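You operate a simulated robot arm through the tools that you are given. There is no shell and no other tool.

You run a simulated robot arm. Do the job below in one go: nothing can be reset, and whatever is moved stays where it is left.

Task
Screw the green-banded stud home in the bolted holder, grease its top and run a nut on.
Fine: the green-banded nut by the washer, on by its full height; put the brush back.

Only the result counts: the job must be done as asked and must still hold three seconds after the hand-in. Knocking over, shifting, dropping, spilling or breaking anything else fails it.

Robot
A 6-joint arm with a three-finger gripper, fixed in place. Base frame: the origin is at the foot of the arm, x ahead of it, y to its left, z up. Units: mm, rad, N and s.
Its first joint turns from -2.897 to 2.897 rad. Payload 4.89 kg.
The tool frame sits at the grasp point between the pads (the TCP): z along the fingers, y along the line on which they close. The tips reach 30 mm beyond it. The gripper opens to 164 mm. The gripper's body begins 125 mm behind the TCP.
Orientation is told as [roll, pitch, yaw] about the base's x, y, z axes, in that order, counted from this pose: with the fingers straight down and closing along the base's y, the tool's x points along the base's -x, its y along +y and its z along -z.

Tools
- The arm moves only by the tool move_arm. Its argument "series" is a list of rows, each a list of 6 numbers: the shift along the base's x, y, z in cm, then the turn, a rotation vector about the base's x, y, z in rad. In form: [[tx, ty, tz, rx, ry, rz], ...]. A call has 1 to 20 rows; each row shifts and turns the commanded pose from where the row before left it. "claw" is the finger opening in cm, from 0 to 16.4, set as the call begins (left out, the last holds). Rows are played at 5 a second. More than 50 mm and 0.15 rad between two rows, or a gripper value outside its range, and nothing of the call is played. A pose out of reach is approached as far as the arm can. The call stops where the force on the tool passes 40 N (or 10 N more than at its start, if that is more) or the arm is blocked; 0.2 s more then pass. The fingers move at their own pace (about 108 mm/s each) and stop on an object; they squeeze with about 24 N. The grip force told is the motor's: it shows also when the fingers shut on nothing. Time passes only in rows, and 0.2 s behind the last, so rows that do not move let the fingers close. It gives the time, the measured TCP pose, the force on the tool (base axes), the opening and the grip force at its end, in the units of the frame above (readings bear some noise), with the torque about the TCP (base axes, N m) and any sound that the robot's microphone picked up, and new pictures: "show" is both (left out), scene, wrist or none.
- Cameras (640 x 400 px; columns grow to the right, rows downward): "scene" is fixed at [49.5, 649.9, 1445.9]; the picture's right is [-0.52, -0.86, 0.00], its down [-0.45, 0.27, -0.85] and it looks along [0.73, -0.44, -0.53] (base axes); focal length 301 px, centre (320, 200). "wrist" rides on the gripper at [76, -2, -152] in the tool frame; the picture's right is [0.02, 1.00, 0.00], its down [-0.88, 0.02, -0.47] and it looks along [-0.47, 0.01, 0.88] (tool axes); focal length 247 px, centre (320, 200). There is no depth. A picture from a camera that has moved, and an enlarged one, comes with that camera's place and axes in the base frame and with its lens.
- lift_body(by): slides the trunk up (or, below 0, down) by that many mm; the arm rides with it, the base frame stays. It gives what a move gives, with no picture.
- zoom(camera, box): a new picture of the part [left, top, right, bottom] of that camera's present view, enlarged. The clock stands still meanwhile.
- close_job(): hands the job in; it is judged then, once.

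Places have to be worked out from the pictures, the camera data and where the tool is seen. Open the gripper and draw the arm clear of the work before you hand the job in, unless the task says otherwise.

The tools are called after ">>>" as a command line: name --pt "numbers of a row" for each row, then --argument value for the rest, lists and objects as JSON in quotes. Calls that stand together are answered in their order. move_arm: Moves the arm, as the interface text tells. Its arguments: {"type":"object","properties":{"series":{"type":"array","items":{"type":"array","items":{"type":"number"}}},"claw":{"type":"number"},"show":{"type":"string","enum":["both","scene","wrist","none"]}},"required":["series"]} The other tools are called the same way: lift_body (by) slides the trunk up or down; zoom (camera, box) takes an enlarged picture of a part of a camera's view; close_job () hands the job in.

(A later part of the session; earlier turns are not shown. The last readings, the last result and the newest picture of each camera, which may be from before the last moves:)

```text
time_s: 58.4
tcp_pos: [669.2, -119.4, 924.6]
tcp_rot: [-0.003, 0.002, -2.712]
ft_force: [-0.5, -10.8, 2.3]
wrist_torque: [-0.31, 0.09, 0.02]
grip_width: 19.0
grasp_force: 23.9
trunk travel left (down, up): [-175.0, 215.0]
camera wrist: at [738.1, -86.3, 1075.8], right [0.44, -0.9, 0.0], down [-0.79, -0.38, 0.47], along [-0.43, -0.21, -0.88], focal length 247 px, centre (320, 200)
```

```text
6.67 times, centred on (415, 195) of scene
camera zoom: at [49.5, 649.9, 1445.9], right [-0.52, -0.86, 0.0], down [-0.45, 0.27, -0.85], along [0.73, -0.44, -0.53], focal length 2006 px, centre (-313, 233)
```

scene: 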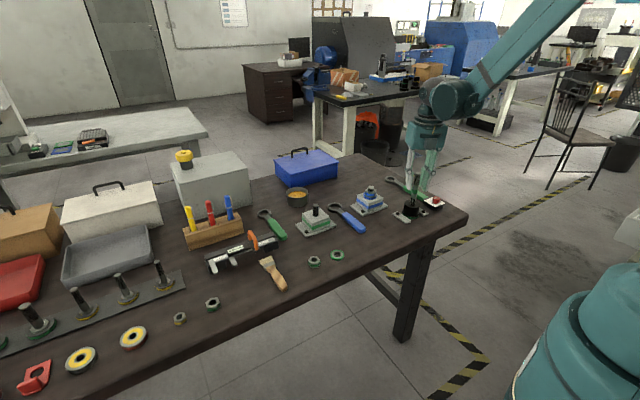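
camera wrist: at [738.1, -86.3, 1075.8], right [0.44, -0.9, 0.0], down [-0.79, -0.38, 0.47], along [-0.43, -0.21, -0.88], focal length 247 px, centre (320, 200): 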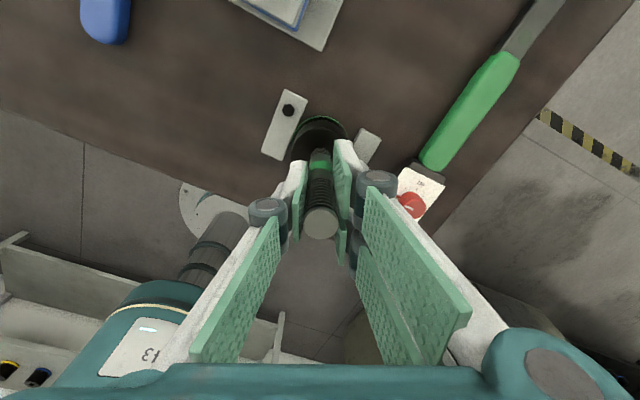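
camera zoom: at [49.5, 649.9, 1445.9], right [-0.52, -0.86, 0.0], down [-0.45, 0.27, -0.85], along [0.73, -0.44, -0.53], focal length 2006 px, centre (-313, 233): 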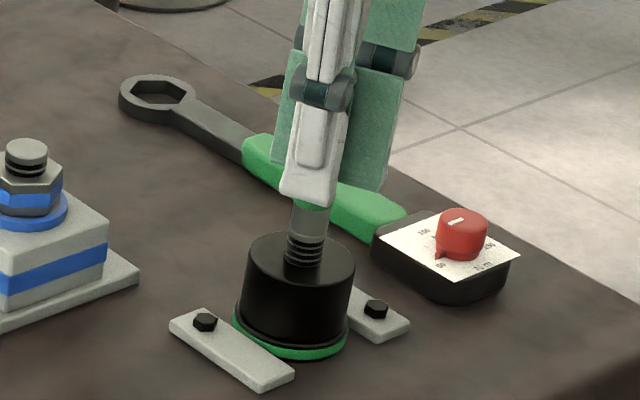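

The stud did not sink during this stroke (visible thread and top unchanged), so it may be home with the pads slipping. I wind back and regrip to check the torque carefully.

>>> move_arm --pt "0 0 0 0 0 0" --pt "0 0 0 0 0 0" --pt "0 0 0 0 0 0.15" --pt "0 0 0 0 0 0.15" --pt "0 0 0 0 0 0.15" --pt "0 0 0 0 0 0.15" --pt "0 0 0 0 0 0.15" --pt "0 0 0 0 0 0.15" --pt "0 0 0 0 0 0.15" --pt "0 0 0 0 0 0.15" --pt "0 0 0 0 0 0.15" --pt "0 0 0 0 0 0.15" --pt "0 0 0 0 0 0.15" --pt "0 0 0 0 0 0.15" --pt "0 0 0 0 0 0.15" --pt "0 0 0 0 0 0.15" --pt "0 0 0 0 0 0.15" --pt "0 0 0 0 0 0.15" --pt "0 0 0 0 0 0.15" --pt "0 0 0 0 0 0.15" --claw 4 --show "none"

>>> zoom --camera "scene" --box '[400, 165, 432, 215]'

>>> zoom --camera "wrist" --box '[260, 80, 390, 240]'

```text
time_s: 62.6
tcp_pos: [669.2, -120.6, 923.8]
tcp_rot: [-0.002, 0.0, -0.009]
ft_force: [0.5, 0.9, 0.1]
wrist_torque: [-0.01, 0.02, 0.0]
grip_width: 39.8
grasp_force: 0.1
trunk travel left (down, up): [-175.0, 215.0]
```

```text
8.00 times, centred on (416, 190) of scene
camera zoom: at [49.5, 649.9, 1445.9], right [-0.52, -0.86, 0.0], down [-0.45, 0.27, -0.85], along [0.73, -0.44, -0.53], focal length 2407 px, centre (-448, 280)
```

zoom: 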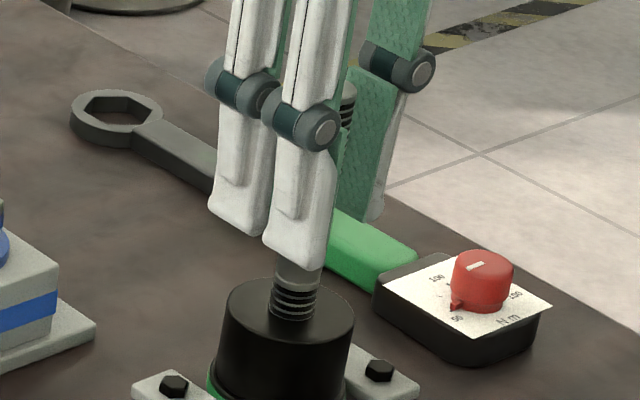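

```text
2.50 times, centred on (325, 160) of wrist
camera zoom: at [593.2, -120.9, 1076.1], right [-0.01, 1.0, 0.0], down [0.88, 0.01, 0.47], along [0.47, 0.01, -0.88], focal length 617 px, centre (308, 300)
```

zoom: 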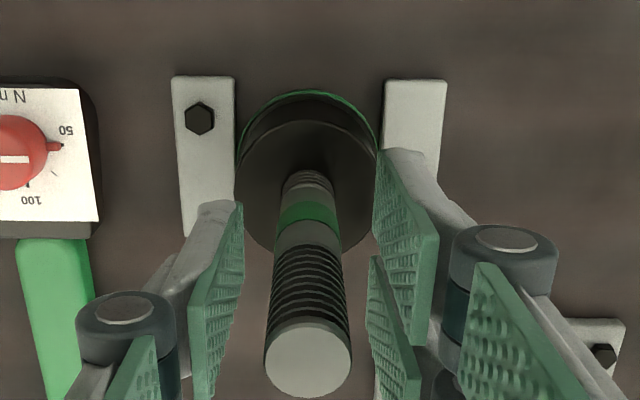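

I grip here (raised a little) and turn in small steps to read the torque.

>>> move_arm --pt "0 0 0.8 0 0 0" --pt "0 0 0 0 0 0" --show "none"

>>> move_arm --pt "0 0 0 0 0 0" --pt "0 0 0 0 0 0" --pt "0 0 0 0 0 0" --claw 0 --show "none"

>>> move_arm --pt "0 0 0 0 0 -0.1" --show "none"

>>> move_arm --pt "0 0 0 0 0 -0.1" --show "none"

>>> move_arm --pt "0 0 0 0 0 -0.1" --pt "0 0 0 0 0 -0.1" --show "none"

>>> move_arm --pt "0 0 0 0 0 -0.15" --pt "0 0 0 0 0 -0.15" --pt "0 0 0 0 0 -0.15" --pt "0 0 0 0 0 -0.15" --pt "0 0 0 0 0 -0.15" --show "none"

```text
time_s: 63.2
tcp_pos: [669.6, -118.9, 931.7]
tcp_rot: [0.0, 0.001, -0.01]
ft_force: [0.4, 0.5, -0.2]
wrist_torque: [0.01, 0.02, -0.04]
grip_width: 40.0
grasp_force: 0.0
trunk travel left (down, up): [-175.0, 215.0]
```

```text
time_s: 64.0
tcp_pos: [669.5, -120.5, 932.1]
tcp_rot: [-0.002, 0.0, -0.009]
ft_force: [-0.1, -8.8, 0.9]
wrist_torque: [-0.32, -0.04, 0.01]
grip_width: 18.4
grasp_force: 23.8
trunk travel left (down, up): [-175.0, 215.0]
```

```text
time_s: 64.4
tcp_pos: [670.0, -121.4, 931.3]
tcp_rot: [-0.003, 0.001, -0.112]
ft_force: [0.6, -18.5, 4.7]
wrist_torque: [-0.57, 0.01, -0.03]
grip_width: 18.7
grasp_force: 24.1
trunk travel left (down, up): [-175.0, 215.0]
```

```text
time_s: 64.8
tcp_pos: [671.4, -120.8, 931.4]
tcp_rot: [0.0, 0.001, -0.211]
ft_force: [-2.0, -16.6, 7.7]
wrist_torque: [-0.5, 0.13, 0.0]
grip_width: 18.9
grasp_force: 24.2
trunk travel left (down, up): [-175.0, 215.0]
```

```text
time_s: 65.4
tcp_pos: [670.6, -120.5, 930.4]
tcp_rot: [0.0, 0.0, -0.413]
ft_force: [-1.4, -25.1, -1.9]
wrist_torque: [-0.7, -0.1, 0.01]
grip_width: 18.9
grasp_force: 24.0
trunk travel left (down, up): [-175.0, 215.0]
```

```text
time_s: 66.6
tcp_pos: [669.6, -118.4, 931.6]
tcp_rot: [0.002, 0.001, -1.163]
ft_force: [-8.5, -13.9, 4.1]
wrist_torque: [-0.22, 0.26, 0.07]
grip_width: 19.0
grasp_force: 24.0
trunk travel left (down, up): [-175.0, 215.0]
```

Torque stays near zero; I look whether the stud sank during this bit of turning.

>>> zoom --camera "scene" --box '[400, 165, 432, 215]'

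>>> zoom --camera "wrist" --box '[260, 80, 390, 240]'

```text
8.00 times, centred on (416, 190) of scene
camera zoom: at [49.5, 649.9, 1445.9], right [-0.52, -0.86, 0.0], down [-0.45, 0.27, -0.85], along [0.73, -0.44, -0.53], focal length 2407 px, centre (-448, 280)
```

zoom: 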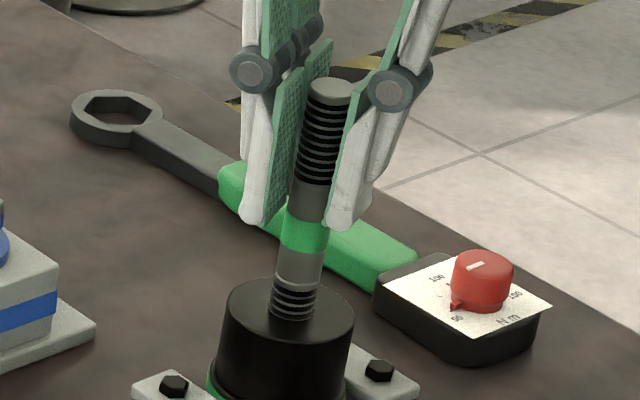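

```text
2.50 times, centred on (325, 160) of wrist
camera zoom: at [637.3, -49.6, 1084.5], right [0.91, 0.42, 0.0], down [0.37, -0.8, 0.47], along [0.2, -0.43, -0.88], focal length 617 px, centre (308, 300)
```

zoom: 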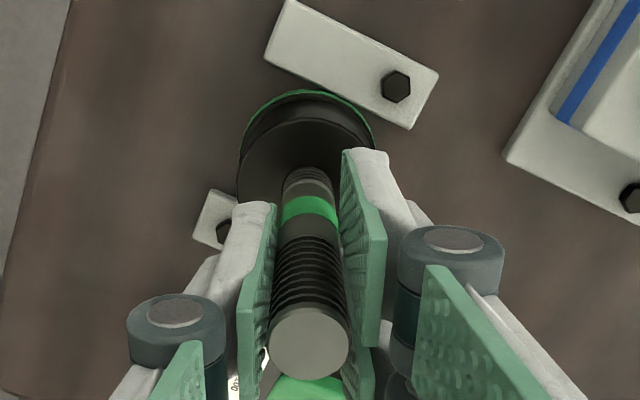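

No sinking occurred. I want to be sure this is the stop and not slip from an off-centre grip: I balance the side force and try again in small steps.

>>> move_arm --pt "-0.06 -0.03 0 0 0 0" --pt "0 0 0 0 0 0" --show "none"

>>> move_arm --pt "0 0 0 0 0 -0.1" --show "none"

>>> move_arm --pt "0 0 0 0 0 -0.1" --show "none"

>>> move_arm --pt "0 0 0 0 0 -0.1" --show "none"

>>> move_arm --pt "0 0 0 0 0 -0.1" --show "none"

```text
time_s: 67.2
tcp_pos: [668.9, -119.4, 931.6]
tcp_rot: [0.0, 0.0, -1.161]
ft_force: [-2.7, -8.2, 17.6]
wrist_torque: [-0.29, 0.08, -0.01]
grip_width: 18.8
grasp_force: 24.2
trunk travel left (down, up): [-175.0, 215.0]
```

```text
time_s: 67.6
tcp_pos: [669.1, -119.9, 931.6]
tcp_rot: [0.0, -0.002, -1.261]
ft_force: [2.3, -4.6, 4.4]
wrist_torque: [-0.16, -0.09, 0.05]
grip_width: 18.9
grasp_force: 23.7
trunk travel left (down, up): [-175.0, 215.0]
```

```text
time_s: 68.0
tcp_pos: [668.4, -118.2, 932.2]
tcp_rot: [0.0, 0.001, -1.362]
ft_force: [6.0, -3.8, 6.1]
wrist_torque: [-0.01, -0.17, 0.07]
grip_width: 18.7
grasp_force: 24.0
trunk travel left (down, up): [-175.0, 215.0]
```

```text
time_s: 68.4
tcp_pos: [669.4, -120.8, 932.9]
tcp_rot: [-0.002, 0.0, -1.46]
ft_force: [6.6, 1.2, -5.8]
wrist_torque: [0.15, -0.19, 0.04]
grip_width: 18.9
grasp_force: 23.3
trunk travel left (down, up): [-175.0, 215.0]
```

```text
time_s: 68.8
tcp_pos: [669.6, -119.0, 931.6]
tcp_rot: [-0.004, -0.001, -1.562]
ft_force: [6.2, -1.9, -0.9]
wrist_torque: [-0.07, -0.12, 0.01]
grip_width: 18.7
grasp_force: 24.3
trunk travel left (down, up): [-175.0, 215.0]
```

Torque is small and there's no more sinking. I take very close zooms of the stud and its top to judge whether it is turning, and how deep it sits.

>>> zoom --camera "wrist" --box '[295, 195, 345, 235]'

>>> zoom --camera "scene" --box '[404, 190, 424, 210]'

>>> zoom --camera "wrist" --box '[285, 105, 355, 165]'

```text
10.00 times, centred on (320, 215) of wrist
camera zoom: at [666.9, -43.6, 1083.8], right [1.0, 0.03, 0.0], down [0.03, -0.88, 0.47], along [0.01, -0.47, -0.88], focal length 2470 px, centre (320, 50)
```

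zoom: 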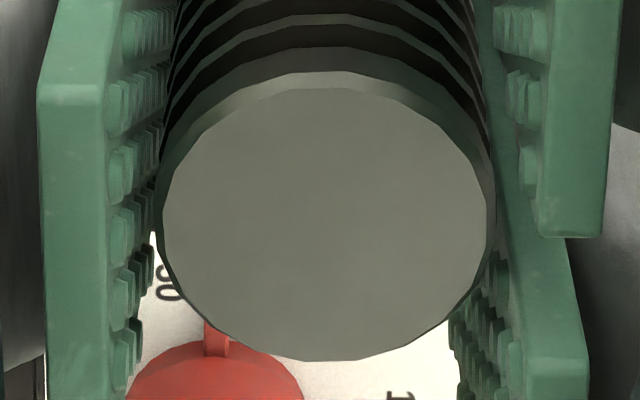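

```text
16.00 times, centred on (414, 200) of scene
camera zoom: at [49.5, 649.9, 1445.9], right [-0.52, -0.86, 0.0], down [-0.45, 0.27, -0.85], along [0.73, -0.44, -0.53], focal length 4815 px, centre (-1184, 200)
```

zoom: 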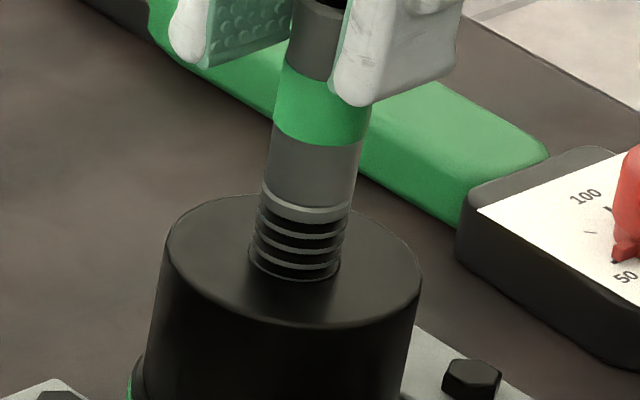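

```text
6.67 times, centred on (320, 135) of wrist
camera zoom: at [666.9, -43.6, 1083.8], right [1.0, 0.03, 0.0], down [0.03, -0.88, 0.47], along [0.01, -0.47, -0.88], focal length 1646 px, centre (320, 633)
```

zoom: 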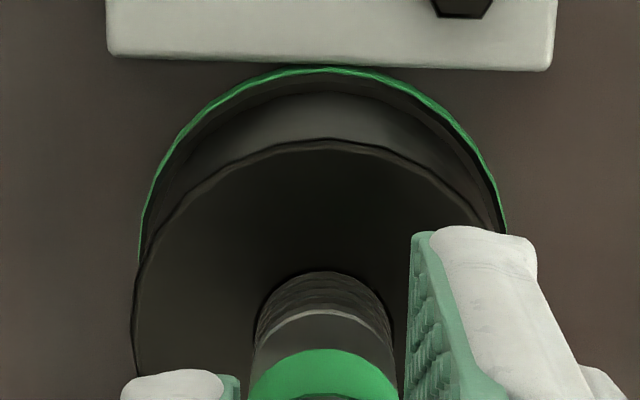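

The stud's top is a many-sided polygon, so I can tell whether it turns with the fingers: I turn −0.15 rad and compare.

>>> move_arm --pt "0 0 0 0 0 -0.075" --pt "0 0 0 0 0 -0.075" --pt "0 0 0 0 0 0" --show "none"

>>> zoom --camera "wrist" --box '[295, 195, 345, 235]'

>>> move_arm --pt "0 0 0 0 0 -0.075" --pt "0 0 0 0 0 0" --show "none"

>>> zoom --camera "wrist" --box '[295, 195, 345, 235]'

```text
time_s: 69.6
tcp_pos: [669.3, -120.1, 931.7]
tcp_rot: [0.0, 0.0, -1.712]
ft_force: [3.2, 1.0, 3.5]
wrist_torque: [0.11, -0.07, -0.01]
grip_width: 18.4
grasp_force: 24.1
trunk travel left (down, up): [-175.0, 215.0]
```

```text
10.00 times, centred on (320, 215) of wrist
camera zoom: at [678.3, -44.1, 1084.0], right [0.99, -0.12, 0.0], down [-0.1, -0.88, 0.47], along [-0.06, -0.47, -0.88], focal length 2470 px, centre (320, 50)
```

zoom: 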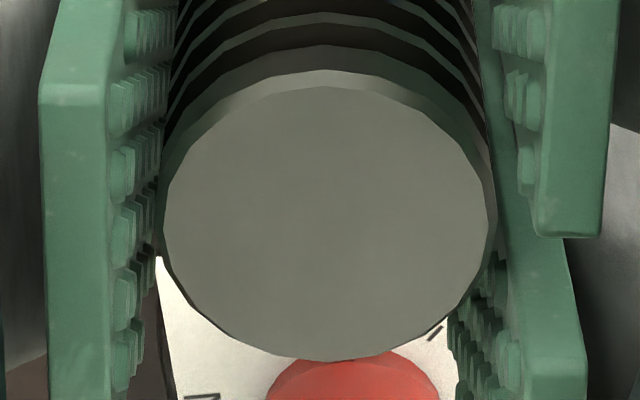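

```text
time_s: 70.2
tcp_pos: [669.1, -120.4, 932.9]
tcp_rot: [-0.001, -0.001, -1.785]
ft_force: [4.5, 3.1, -5.6]
wrist_torque: [0.15, -0.14, 0.03]
grip_width: 18.9
grasp_force: 24.2
trunk travel left (down, up): [-175.0, 215.0]
```

```text
10.00 times, centred on (320, 215) of wrist
camera zoom: at [684.0, -44.9, 1084.1], right [0.98, -0.19, 0.0], down [-0.17, -0.86, 0.47], along [-0.09, -0.46, -0.88], focal length 2470 px, centre (320, 50)
```

zoom: 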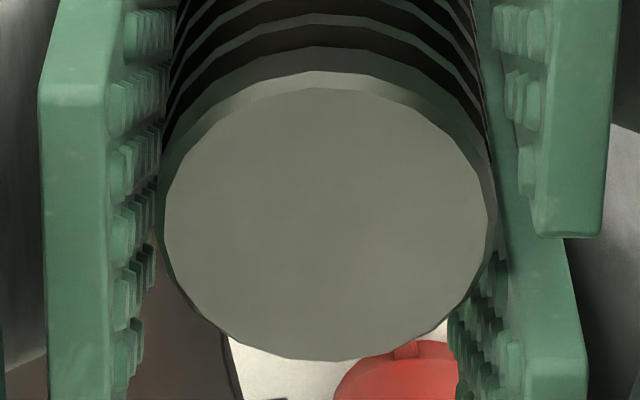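

The polygon's phase shifts against the fingers, so the pads slip on a stud that no longer turns. To see whether that's the end stop, I turn backwards slightly and check if the stud follows.

>>> move_arm --pt "0 0 0 0 0 0.15" --pt "0 0 0 0 0 0.15" --pt "0 0 0 0 0 0.15" --pt "0 0 0 0 0 0" --show "none"

>>> zoom --camera "wrist" --box '[295, 195, 345, 235]'

>>> move_arm --pt "0 0 0 0 0 0.15" --pt "0 0 0 0 0 0" --show "none"

>>> zoom --camera "wrist" --box '[295, 195, 345, 235]'

>>> zoom --camera "scene" --box '[404, 190, 424, 210]'

```text
time_s: 71.2
tcp_pos: [669.3, -119.7, 932.7]
tcp_rot: [-0.002, 0.0, -1.334]
ft_force: [0.8, -2.5, 3.8]
wrist_torque: [-0.19, -0.02, 0.04]
grip_width: 18.5
grasp_force: 24.2
trunk travel left (down, up): [-175.0, 215.0]
```

```text
10.00 times, centred on (320, 215) of wrist
camera zoom: at [649.8, -46.1, 1084.4], right [0.97, 0.25, 0.0], down [0.23, -0.85, 0.47], along [0.12, -0.46, -0.88], focal length 2470 px, centre (320, 50)
```

zoom: 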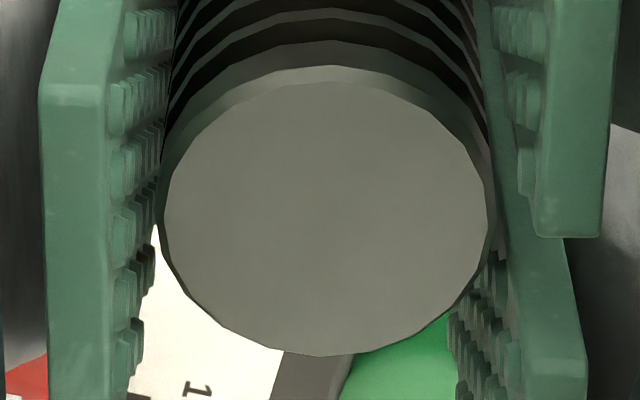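

```text
time_s: 71.8
tcp_pos: [669.4, -119.7, 933.9]
tcp_rot: [-0.002, 0.0, -1.186]
ft_force: [2.4, -6.2, -0.1]
wrist_torque: [-0.31, -0.13, 0.01]
grip_width: 18.6
grasp_force: 24.2
trunk travel left (down, up): [-175.0, 215.0]
```

```text
10.00 times, centred on (320, 215) of wrist
camera zoom: at [639.1, -49.8, 1084.4], right [0.92, 0.4, 0.0], down [0.35, -0.81, 0.47], along [0.19, -0.43, -0.88], focal length 2470 px, centre (320, 50)
```

zoom: 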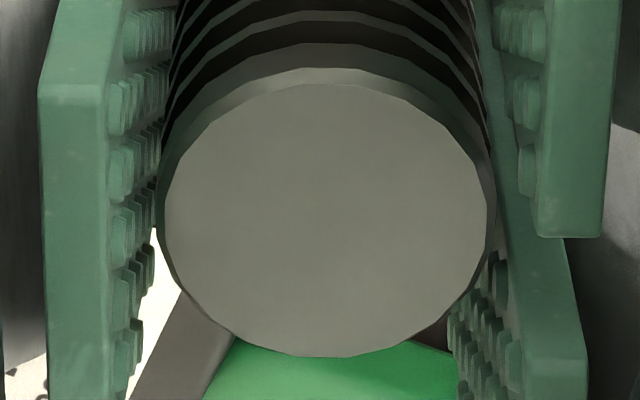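

```text
16.00 times, centred on (414, 200) of scene
camera zoom: at [49.5, 649.9, 1445.9], right [-0.52, -0.86, 0.0], down [-0.45, 0.27, -0.85], along [0.73, -0.44, -0.53], focal length 4815 px, centre (-1184, 200)
```

zoom: 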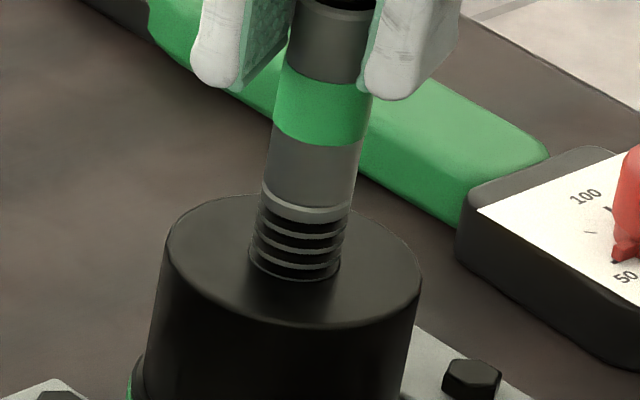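

The stud follows neither way, consistent with being seated tight. For certainty I'll regrip lower on the smooth shank and make one more tightening stroke.

>>> move_arm --pt "0 0 0 0 0 0" --pt "0 0 0 0 0 0" --pt "0 0 -0.7 0 0 0.15" --pt "0 0 -0.7 0 0 0.15" --pt "0 0 -0.7 0 0 0.15" --pt "0 0 0 0 0 0.15" --pt "0 0 0 0 0 0.15" --pt "0 0 0 0 0 0.15" --pt "0 0 0 0 0 0.15" --pt "0 0 0 0 0 0.15" --pt "0 0 0 0 0 0.15" --pt "0 0 0 0 0 0.15" --pt "0 0 0 0 0 0.15" --pt "0 0 0 0 0 0.15" --pt "0 0 0 0 0 0.15" --pt "0 0 0 0 0 0.15" --pt "0 0 0 0 0 0.15" --claw 4 --show "none"

>>> move_arm --pt "0 0 0 0 0 0.15" --pt "0 0 0 0 0 0.15" --pt "0 0 0 0 0 0.15" --pt "0 0 0 0 0 0.15" --pt "0 0 0 0 0 0.15" --pt "0 0 0 0 0 0.15" --pt "0 0 0 0 0 0.15" --pt "0 0 0 0 0 0.15" --pt "0 0 0 0 0 0.15" --pt "0 0 0 0 0 0.15" --pt "0 0 0 0 0 0.15" --pt "0 0 0 0 0 0" --show "wrist"

>>> move_arm --pt "0 0 0 0 0 0" --pt "0 0 0 0 0 0" --pt "0 0 0 0 0 0" --claw 0 --show "none"

>>> zoom --camera "scene" --box '[400, 165, 432, 215]'

```text
time_s: 75.4
tcp_pos: [670.1, -120.5, 911.8]
tcp_rot: [-0.001, 0.0, 1.064]
ft_force: [0.2, 0.2, -0.3]
wrist_torque: [0.01, 0.03, 0.0]
grip_width: 40.0
grasp_force: 0.0
trunk travel left (down, up): [-175.0, 215.0]
```

```text
time_s: 78.0
tcp_pos: [668.7, -120.0, 911.2]
tcp_rot: [0.0, 0.0, 2.714]
ft_force: [0.5, 1.0, -0.1]
wrist_torque: [0.04, 0.03, 0.0]
grip_width: 40.2
grasp_force: 0.1
trunk travel left (down, up): [-175.0, 215.0]
camera wrist: at [738.8, -150.3, 1063.6], right [-0.4, -0.92, 0.0], down [-0.81, 0.35, 0.47], along [-0.43, 0.19, -0.88], focal length 247 px, centre (320, 200)
```

wrist: 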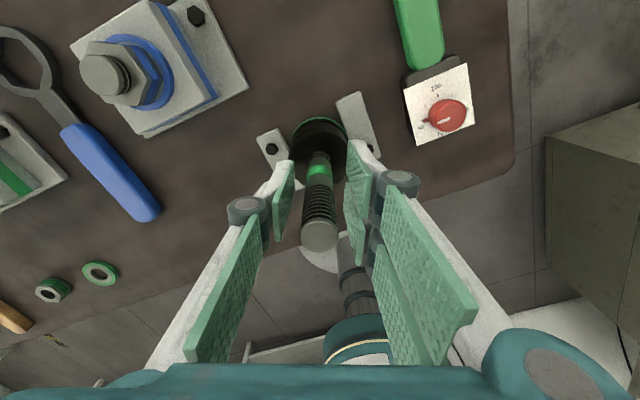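

```text
time_s: 78.8
tcp_pos: [670.0, -119.4, 913.0]
tcp_rot: [-0.002, -0.001, 2.713]
ft_force: [3.8, 9.8, 0.4]
wrist_torque: [0.24, -0.15, -0.01]
grip_width: 18.9
grasp_force: 23.6
trunk travel left (down, up): [-175.0, 215.0]
```

```text
8.00 times, centred on (416, 190) of scene
camera zoom: at [49.5, 649.9, 1445.9], right [-0.52, -0.86, 0.0], down [-0.45, 0.27, -0.85], along [0.73, -0.44, -0.53], focal length 2407 px, centre (-448, 280)
```

zoom: 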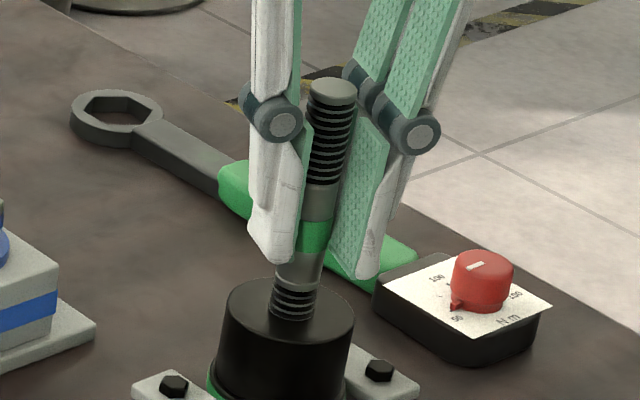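

Gripped on the shank with little side force. I turn −3 rad and then compare the thread.

>>> move_arm --pt "0 0 -0.01 0 0 -0.15" --pt "0 0 -0.01 0 0 -0.15" --pt "0 0 -0.01 0 0 -0.15" --pt "0 0 -0.01 0 0 -0.15" --pt "0 0 -0.01 0 0 -0.15" --pt "0 0 -0.01 0 0 -0.15" --pt "0 0 -0.01 0 0 -0.15" --pt "0 0 -0.01 0 0 -0.15" --pt "0 0 -0.01 0 0 -0.15" --pt "0 0 -0.01 0 0 -0.15" --pt "0 0 -0.01 0 0 -0.15" --pt "0 0 -0.01 0 0 -0.15" --show "none"

>>> move_arm --pt "0 0 -0.01 0 0 -0.15" --pt "0 0 -0.01 0 0 -0.15" --pt "0 0 -0.01 0 0 -0.15" --pt "0 0 -0.01 0 0 -0.15" --pt "0 0 -0.01 0 0 -0.15" --pt "0 0 -0.01 0 0 -0.15" --pt "0 0 -0.01 0 0 -0.15" --pt "0 0 -0.01 0 0 -0.15" --pt "0 0 -0.01 0 0 -0.15" --pt "0 0 -0.01 0 0 -0.15" --pt "0 0 -0.01 0 0 -0.15" --pt "0 0 -0.01 0 0 -0.15" --show "wrist"

>>> zoom --camera "scene" --box '[404, 190, 424, 210]'

```text
time_s: 81.4
tcp_pos: [670.2, -121.5, 910.2]
tcp_rot: [-0.001, 0.001, 0.91]
ft_force: [25.4, -8.2, 0.4]
wrist_torque: [-0.35, -0.68, 0.06]
grip_width: 18.8
grasp_force: 24.0
trunk travel left (down, up): [-175.0, 215.0]
```

```text
time_s: 84.0
tcp_pos: [668.0, -119.9, 910.3]
tcp_rot: [-0.001, 0.001, -0.889]
ft_force: [1.2, -3.6, 3.5]
wrist_torque: [-0.16, 0.0, 0.02]
grip_width: 19.0
grasp_force: 23.9
trunk travel left (down, up): [-175.0, 215.0]
camera wrist: at [619.2, -60.9, 1061.4], right [0.76, 0.65, 0.0], down [0.57, -0.67, 0.47], along [0.31, -0.36, -0.88], focal length 247 px, centre (320, 200)
```

wrist: 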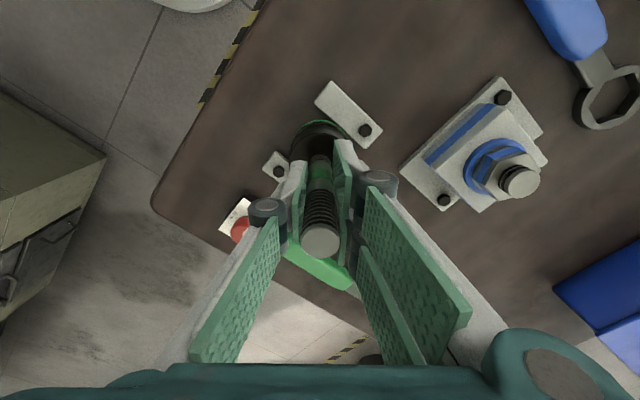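

```text
16.00 times, centred on (414, 200) of scene
camera zoom: at [49.5, 649.9, 1445.9], right [-0.52, -0.86, 0.0], down [-0.45, 0.27, -0.85], along [0.73, -0.44, -0.53], focal length 4815 px, centre (-1184, 200)
```

zoom: 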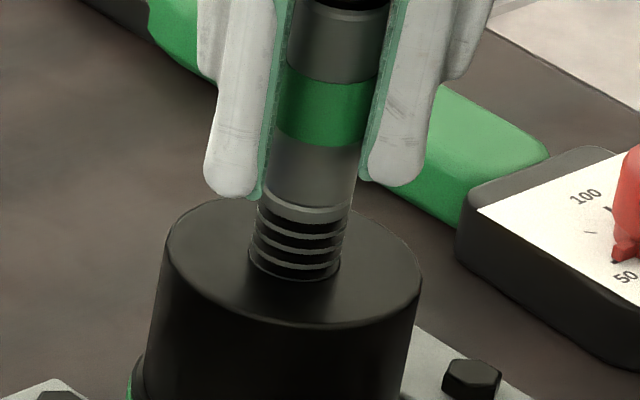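

No further motion: the stud is seated and locked, about 23–25 mm deeper than at the start. I release, rise clear and head over to view the brush near (650,441).

>>> move_arm --pt "0 0 0 0 0 0" --pt "0 0 0 0 0 0" --pt "0 0 4.5 0 0 0.15" --pt "0 0 4.5 0 0 0.15" --pt "0 0 4.5 0 0 0.15" --pt "-1 4.5 0 0 0 0.15" --pt "-1 4.5 0 0 0 0.15" --pt "-1 4.5 0 0 0 0.139" --pt "-1 4.5 0 0 0 0" --pt "-1 4.5 0 0 0 0" --pt "-1 4.5 0 0 0 0" --pt "-1 4.5 0 0 0 0" --pt "-1 4.5 0 0 0 0" --pt "-1 4.5 0 0 0 0" --pt "-1 4.5 0 0 0 0" --pt "-1 4.5 0 0 0 0" --pt "0 4.5 0 0 0 0" --pt "0 2 0 0 0 0" --pt "0 0 0 0 0 0" --claw 5

>>> zoom --camera "wrist" --box '[220, 60, 420, 200]'

>>> zoom --camera "scene" --box '[395, 165, 445, 225]'

```text
time_s: 88.0
tcp_pos: [558.7, 440.2, 1042.0]
tcp_rot: [-0.003, 0.0, 0.003]
ft_force: [0.3, 1.0, -0.5]
wrist_torque: [-0.06, 0.02, 0.02]
grip_width: 50.3
grasp_force: 0.1
trunk travel left (down, up): [-175.0, 215.0]
camera wrist: at [482.1, 439.3, 1194.3], right [-0.02, 1.0, 0.0], down [0.88, 0.02, 0.47], along [0.47, 0.01, -0.88], focal length 247 px, centre (320, 200)
```

scene: 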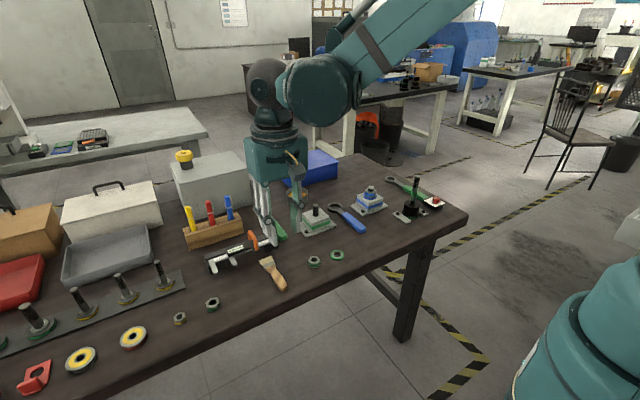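
wrist: 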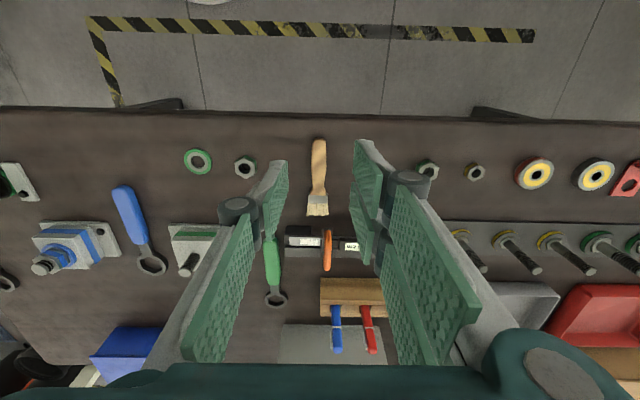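

```text
2.86 times, centred on (320, 130) of wrist
camera zoom: at [482.1, 439.3, 1194.3], right [-0.02, 1.0, 0.0], down [0.88, 0.02, 0.47], along [0.47, 0.01, -0.88], focal length 706 px, centre (320, 400)
```

zoom: 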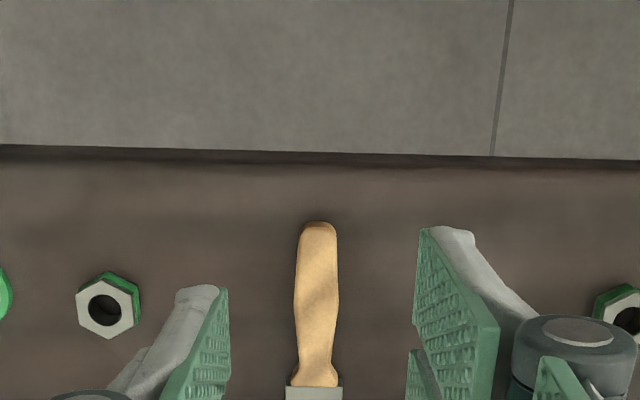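

```text
6.67 times, centred on (420, 195) of scene
camera zoom: at [49.5, 649.9, 1445.9], right [-0.52, -0.86, 0.0], down [-0.45, 0.27, -0.85], along [0.73, -0.44, -0.53], focal length 2006 px, centre (-347, 233)
```

zoom: 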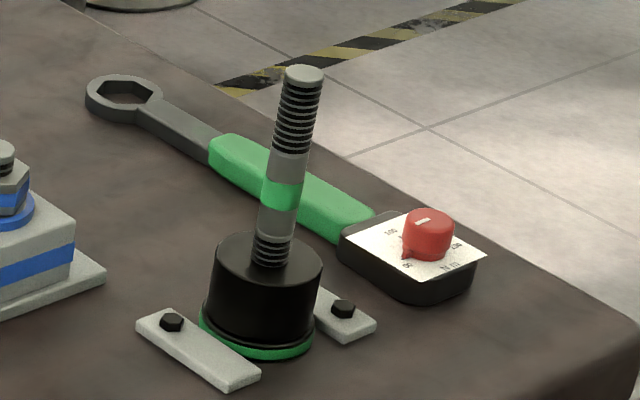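

The brush lies along x at y≈440, from x≈581 (handle end) to x≈720 (bristle tips). For dipping I want the fingers pointing outward with bristles down, so I'll grasp with yaw≈π; turning there and positioning over the handle at x≈635.

>>> move_arm --pt "0.8 0 -0.5 0 0 0.15" --pt "0.8 0 -0.5 0 0 0.15" --pt "0.8 0 -0.5 0 0 0.15" --pt "0.8 0 -0.5 0 0 0.15" --pt "0.8 0 -0.5 0 0 0.15" --pt "0.8 0 -0.5 0 0 0.15" --pt "0.8 0 -0.5 0 0 0.15" --pt "0.8 0 -0.5 0 0 0.15" --pt "0.8 0 -0.5 0 0 0.15" --pt "0.5 0 -0.5 0 0 0.15" --pt "0 0 -0.5 0 0 0.15" --pt "0 0 -0.5 0 0 0.15" --pt "0 0 -0.5 0 0 0.15" --pt "0 0 -0.5 0 0 0.15" --pt "0 0 -0.5 0 0 0.15" --pt "0 0 -0.5 0 0 0.15" --pt "0 0 -0.5 0 0 0.15" --pt "0 0 -0.5 0 0 0.15" --pt "0 0 -0.5 0 0 0.15" --claw 6 --show "none"

>>> move_arm --pt "0 0 -0.5 0 0 0.15" --pt "0 0 -0.5 0 0 0.139" --pt "0 0 0 0 0 0"

>>> zoom --camera "wrist" --box '[220, 80, 420, 220]'

```text
time_s: 92.0
tcp_pos: [636.1, 441.5, 948.7]
tcp_rot: [-0.001, 0.001, 2.855]
ft_force: [0.0, -0.1, 0.2]
wrist_torque: [0.01, 0.01, -0.01]
grip_width: 59.8
grasp_force: 0.0
trunk travel left (down, up): [-175.0, 215.0]
```

```text
time_s: 92.8
tcp_pos: [636.0, 440.7, 939.9]
tcp_rot: [0.0, 0.001, 3.141]
ft_force: [-0.3, 0.4, -0.3]
wrist_torque: [-0.01, 0.02, 0.02]
grip_width: 60.0
grasp_force: 0.1
trunk travel left (down, up): [-175.0, 215.0]
camera wrist: at [712.3, 441.9, 1091.2], right [0.02, -1.0, 0.0], down [-0.88, -0.02, 0.47], along [-0.47, -0.01, -0.88], focal length 247 px, centre (320, 200)
```

scene: 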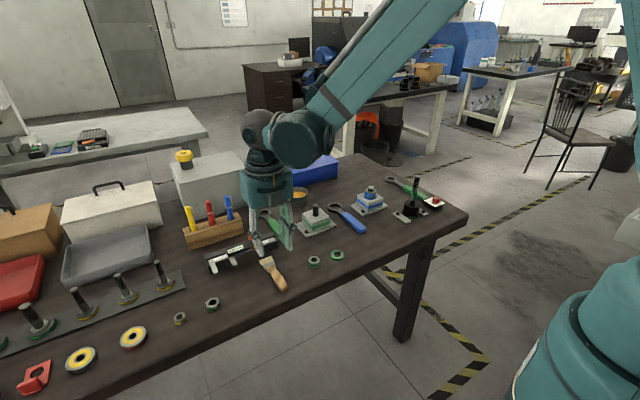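
wrist: 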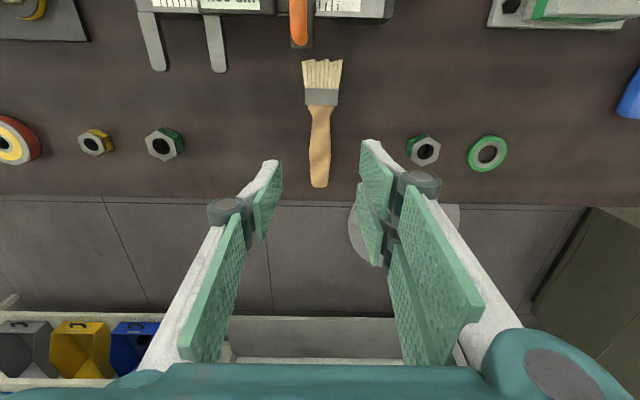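

```text
2.86 times, centred on (320, 150) of wrist
camera zoom: at [712.3, 441.9, 1091.2], right [0.02, -1.0, 0.0], down [-0.88, -0.02, 0.47], along [-0.47, -0.01, -0.88], focal length 706 px, centre (320, 343)
```

zoom: 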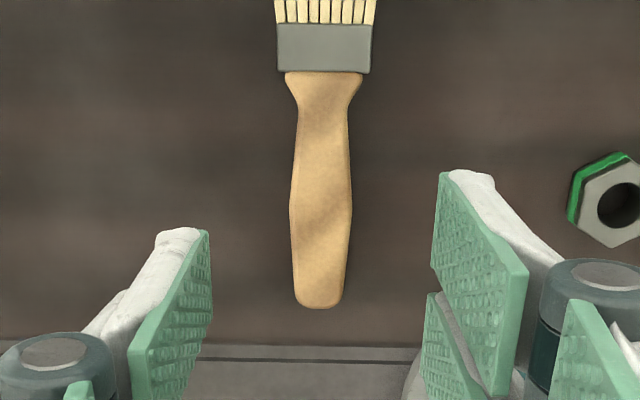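

Aligned over the handle. I descend to z≈842, then creep.

>>> move_arm --pt "0.2 0 -3 0 0 0" --pt "0 0 -3 0 0 0" --pt "0 0 -2 0 0 0" --pt "0 0 -1.8 0 0 0" --pt "0 0 0 0 0 0"

>>> zoom --camera "scene" --box '[220, 220, 320, 300]'

```text
time_s: 94.0
tcp_pos: [640.1, 439.1, 841.0]
tcp_rot: [0.001, -0.002, 3.141]
ft_force: [0.3, 0.6, 0.0]
wrist_torque: [0.0, 0.0, 0.01]
grip_width: 60.2
grasp_force: 0.1
trunk travel left (down, up): [-175.0, 215.0]
camera wrist: at [716.5, 439.6, 993.4], right [0.02, -1.0, 0.0], down [-0.88, -0.02, 0.47], along [-0.47, -0.01, -0.88], focal length 247 px, centre (320, 200)
```

scene: 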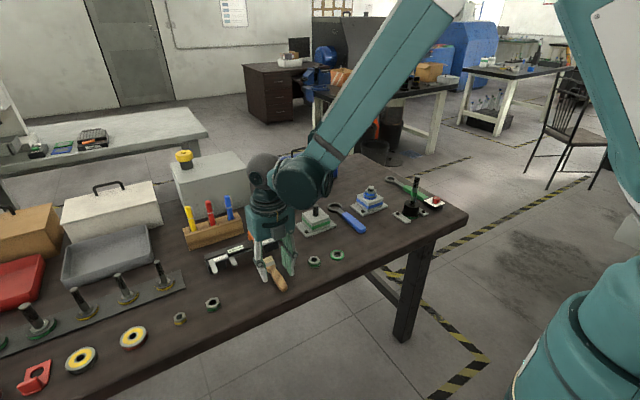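
wrist: 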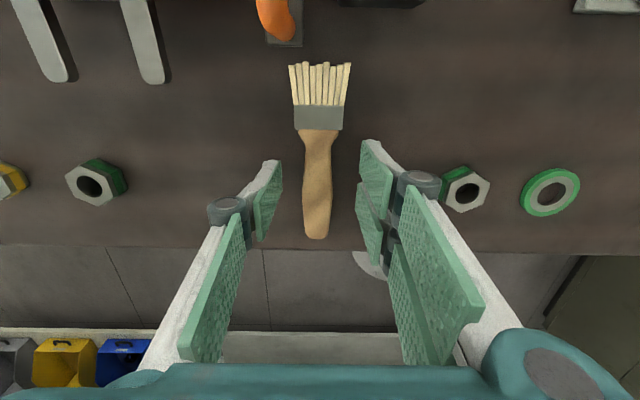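

```text
5.00 times, centred on (270, 260) of scene
camera zoom: at [49.5, 649.9, 1445.9], right [-0.52, -0.86, 0.0], down [-0.45, 0.27, -0.85], along [0.73, -0.44, -0.53], focal length 1505 px, centre (570, -100)
```

zoom: 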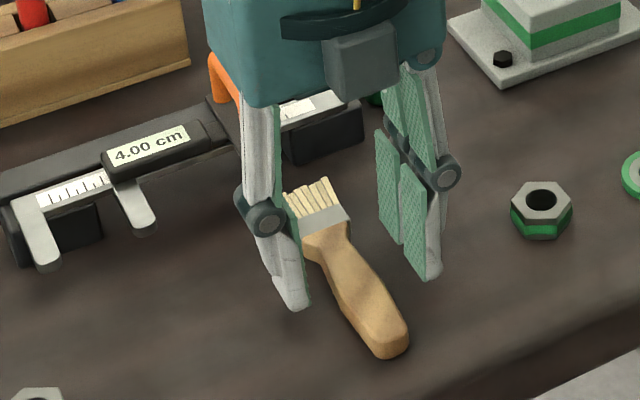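

The tips hang about 10 mm above the table. I creep down 8 mm.

>>> move_arm --pt "0 0 -0.3 0 0 0" --pt "0 0 -0.2 0 0 0" --pt "0 0 -0.2 0 0 0" --pt "0 0 -0.1 0 0 0" --pt "0 0 0 0 0 0" --show "none"

>>> zoom --camera "scene" --box '[240, 240, 310, 300]'

```text
time_s: 95.2
tcp_pos: [639.1, 438.4, 834.6]
tcp_rot: [-0.001, 0.0, 3.14]
ft_force: [-0.3, -0.3, -0.3]
wrist_torque: [0.0, -0.01, -0.01]
grip_width: 59.9
grasp_force: 0.0
trunk travel left (down, up): [-175.0, 215.0]
```

```text
6.67 times, centred on (275, 270) of scene
camera zoom: at [49.5, 649.9, 1445.9], right [-0.52, -0.86, 0.0], down [-0.45, 0.27, -0.85], along [0.73, -0.44, -0.53], focal length 2006 px, centre (620, -267)
```

zoom: 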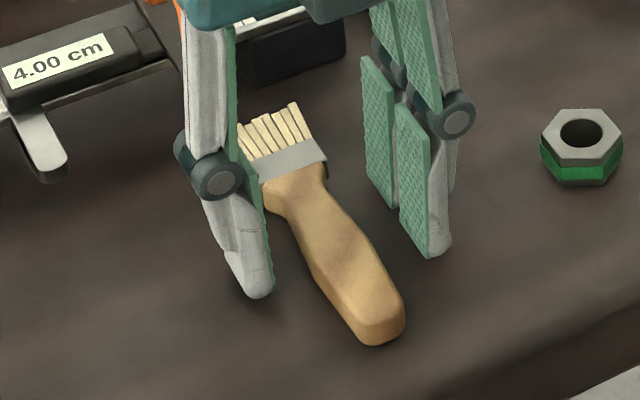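

Close enough; 2 mm more down, then close on the handle.

>>> move_arm --pt "0 0 -0.2 0 0 0" --pt "0 0 0 0 0 0" --show "none"

>>> move_arm --pt "0 0 0 0 0 0" --pt "0 0 0 0 0 0" --pt "0 0 0 0 0 0" --pt "0 0 0 0 0 0" --claw 0 --show "wrist"

```text
time_s: 95.8
tcp_pos: [639.2, 440.1, 831.6]
tcp_rot: [0.0, 0.001, 3.138]
ft_force: [0.6, -0.5, -0.4]
wrist_torque: [0.01, 0.03, 0.02]
grip_width: 60.0
grasp_force: 0.0
trunk travel left (down, up): [-175.0, 215.0]
```

```text
time_s: 96.8
tcp_pos: [637.8, 439.6, 831.9]
tcp_rot: [0.002, 0.001, 3.142]
ft_force: [-0.5, 0.5, 0.3]
wrist_torque: [0.0, 0.04, -0.02]
grip_width: 23.3
grasp_force: 23.9
trunk travel left (down, up): [-175.0, 215.0]
camera wrist: at [715.2, 441.2, 982.8], right [0.02, -1.0, 0.0], down [-0.88, -0.02, 0.47], along [-0.47, -0.01, -0.88], focal length 247 px, centre (320, 200)
```

wrist: 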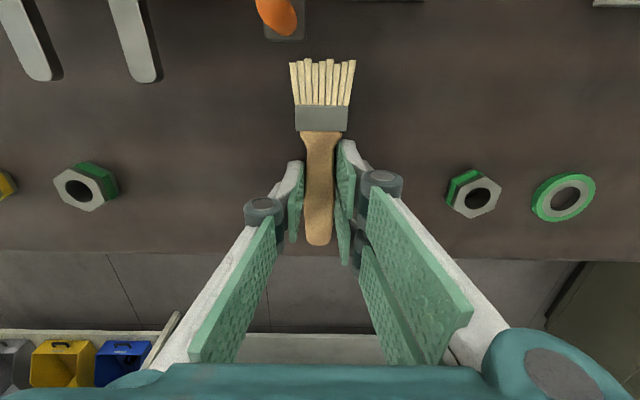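

The handle is held firmly (23 mm) — I note the pick pose (638.5,440,832, yaw π) for returning the brush. I lift it and swing yaw back to 0 so the bristles point toward the base.

>>> move_arm --pt "0 0 1 0 0 0" --pt "0 0 2 0 0 0" --pt "0 0 4 0 0 0" --pt "0 0 4 0 0 0" --pt "0 0 4 0 0 0" --pt "0 0 4 0 0 0" --pt "0 0 3 0 0 -0.15" --pt "0 0 0 0 0 -0.15" --pt "0 0 0 0 0 -0.15" --pt "0 0 0 0 0 -0.15" --pt "0 0 0 0 0 -0.15" --pt "0 0 0 0 0 -0.15" --pt "0 0 0 0 0 -0.15" --pt "0 0 0 0 0 -0.15" --pt "0 0 0 0 0 -0.15" --pt "0 0 0 0 0 -0.15" --pt "0 0 0 0 0 -0.15" --pt "0 0 0 0 0 0"

>>> zoom --camera "scene" --box '[250, 140, 380, 230]'

```text
time_s: 100.6
tcp_pos: [638.5, 439.9, 1051.4]
tcp_rot: [0.0, 0.001, 1.489]
ft_force: [0.5, 0.1, 0.4]
wrist_torque: [-0.01, 0.01, 0.04]
grip_width: 23.4
grasp_force: 24.0
trunk travel left (down, up): [-175.0, 215.0]
camera wrist: at [633.7, 363.5, 1202.5], right [-1.0, 0.06, 0.0], down [0.05, 0.88, 0.47], along [0.03, 0.47, -0.88], focal length 247 px, centre (320, 200)
```

scene: 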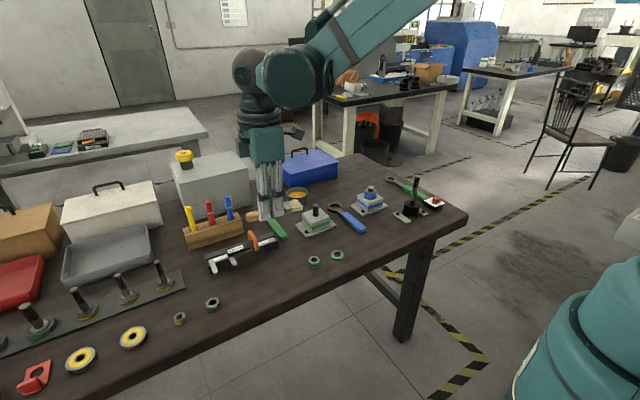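
wrist: 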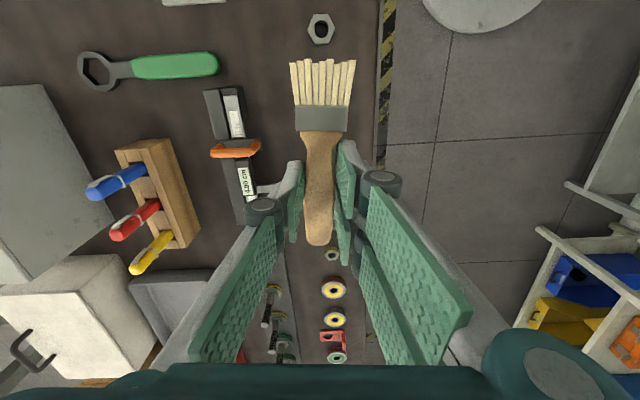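

```text
4.44 times, centred on (315, 185) of scene
camera zoom: at [49.5, 649.9, 1445.9], right [-0.52, -0.86, 0.0], down [-0.45, 0.27, -0.85], along [0.73, -0.44, -0.53], focal length 1337 px, centre (342, 267)
```

zoom: 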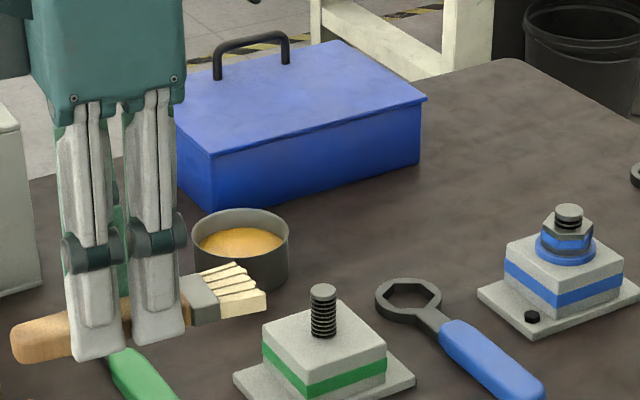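

The pot is at about (958,205), rim z≈852, grease surface ≈843. I'll bring yaw to 0.3, then tilt the fingers outward by 65° so the bristles point down, ending high above the pot.

>>> move_arm --pt "1.9 -1.9 0 0 0 -0.1486" --pt "1.9 -1.9 0 0 0 -0.1486" --pt "1.9 -1.9 0 0 0 -0.1486" --pt "1.9 -1.9 0 0 0 -0.1486" --pt "1.9 -1.9 0 0 0 -0.1486" --pt "1.9 -1.9 0 0 0 -0.1486" --pt "1.9 -1.9 0 0 0 -0.1486" --pt "1.9 -1.9 0 0 0 -0.1486" --pt "2.5 -0.9 0.5 0.0419 -0.1354 0" --pt "2.5 -0.9 0.5 0.0419 -0.1354 0" --pt "2.5 -0.9 0 0.0419 -0.1354 0" --pt "2.5 -0.9 0 0.0419 -0.1354 0" --pt "2.5 -0.9 0 0.0419 -0.1354 0" --pt "2.5 -0.9 0 0.0419 -0.1354 0" --pt "2.5 -0.9 0 0.0419 -0.1354 0" --pt "2.5 -0.9 0 0.0419 -0.1354 0" --pt "0 0 0 0 0 0"

>>> zoom --camera "scene" --box '[240, 120, 380, 220]'

```text
time_s: 104.2
tcp_pos: [990.0, 214.0, 1058.6]
tcp_rot: [-0.008, -1.135, 0.304]
ft_force: [-0.2, 0.0, -0.9]
wrist_torque: [-0.02, 0.0, 0.0]
grip_width: 23.2
grasp_force: 24.1
trunk travel left (down, up): [-175.0, 215.0]
camera wrist: at [828.3, 163.1, 1052.5], right [-0.3, 0.95, -0.02], down [-0.06, 0.0, 1.0], along [0.95, 0.3, 0.06], focal length 247 px, centre (320, 200)
```

scene: 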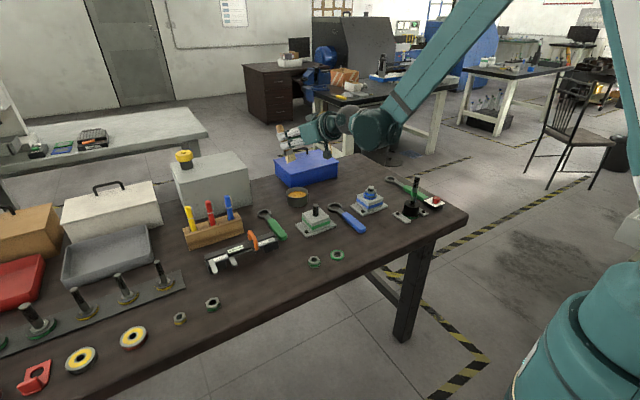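
wrist: 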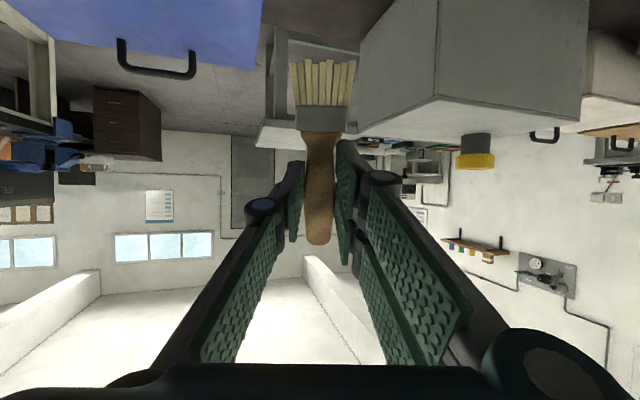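

```text
4.00 times, centred on (310, 170) of scene
camera zoom: at [49.5, 649.9, 1445.9], right [-0.52, -0.86, 0.0], down [-0.45, 0.27, -0.85], along [0.73, -0.44, -0.53], focal length 1204 px, centre (360, 320)
```

zoom: 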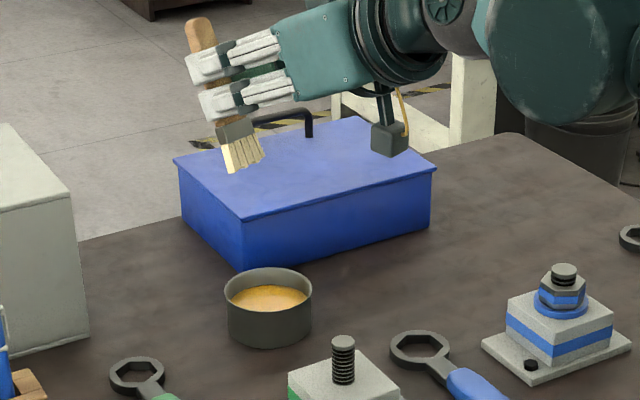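

The pose works and the bristles point down. Comparing tip and pot in the same picture, the tip needs to go about (−8,−11) mm; I shift and descend partway to check.

>>> move_arm --pt "-0.85 -1.1 -2 0 0 0" --pt "0 0 -3 0 0 0" --pt "0 0 -3 0 0 0" --pt "0 0 -2 0 0 0" --pt "0 0 -1 0 0 0" --pt "0 0 0 0 0 0" --show "wrist"

>>> zoom --camera "scene" --box '[250, 150, 350, 220]'

```text
time_s: 105.6
tcp_pos: [982.9, 204.1, 950.1]
tcp_rot: [-0.006, -1.136, 0.307]
ft_force: [-0.2, -0.3, -0.7]
wrist_torque: [0.02, 0.0, -0.02]
grip_width: 23.2
grasp_force: 24.3
trunk travel left (down, up): [-175.0, 215.0]
camera wrist: at [819.9, 152.6, 945.1], right [-0.3, 0.95, -0.02], down [-0.06, 0.0, 1.0], along [0.95, 0.3, 0.06], focal length 247 px, centre (320, 200)
```

wrist: 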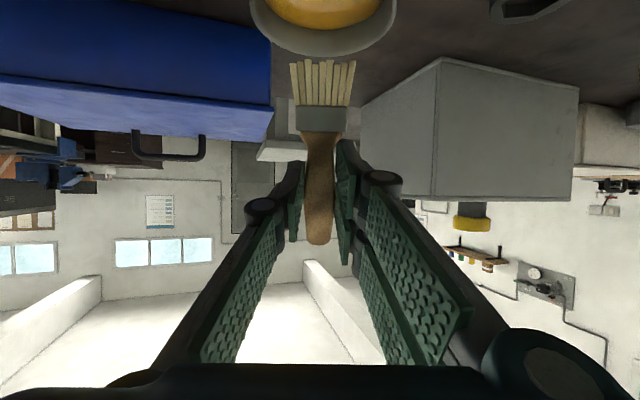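

```text
5.71 times, centred on (300, 185) of scene
camera zoom: at [49.5, 649.9, 1445.9], right [-0.52, -0.86, 0.0], down [-0.45, 0.27, -0.85], along [0.73, -0.44, -0.53], focal length 1720 px, centre (434, 286)
```

zoom: 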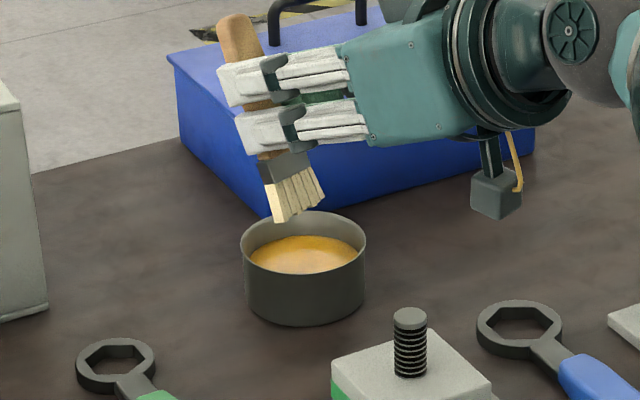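

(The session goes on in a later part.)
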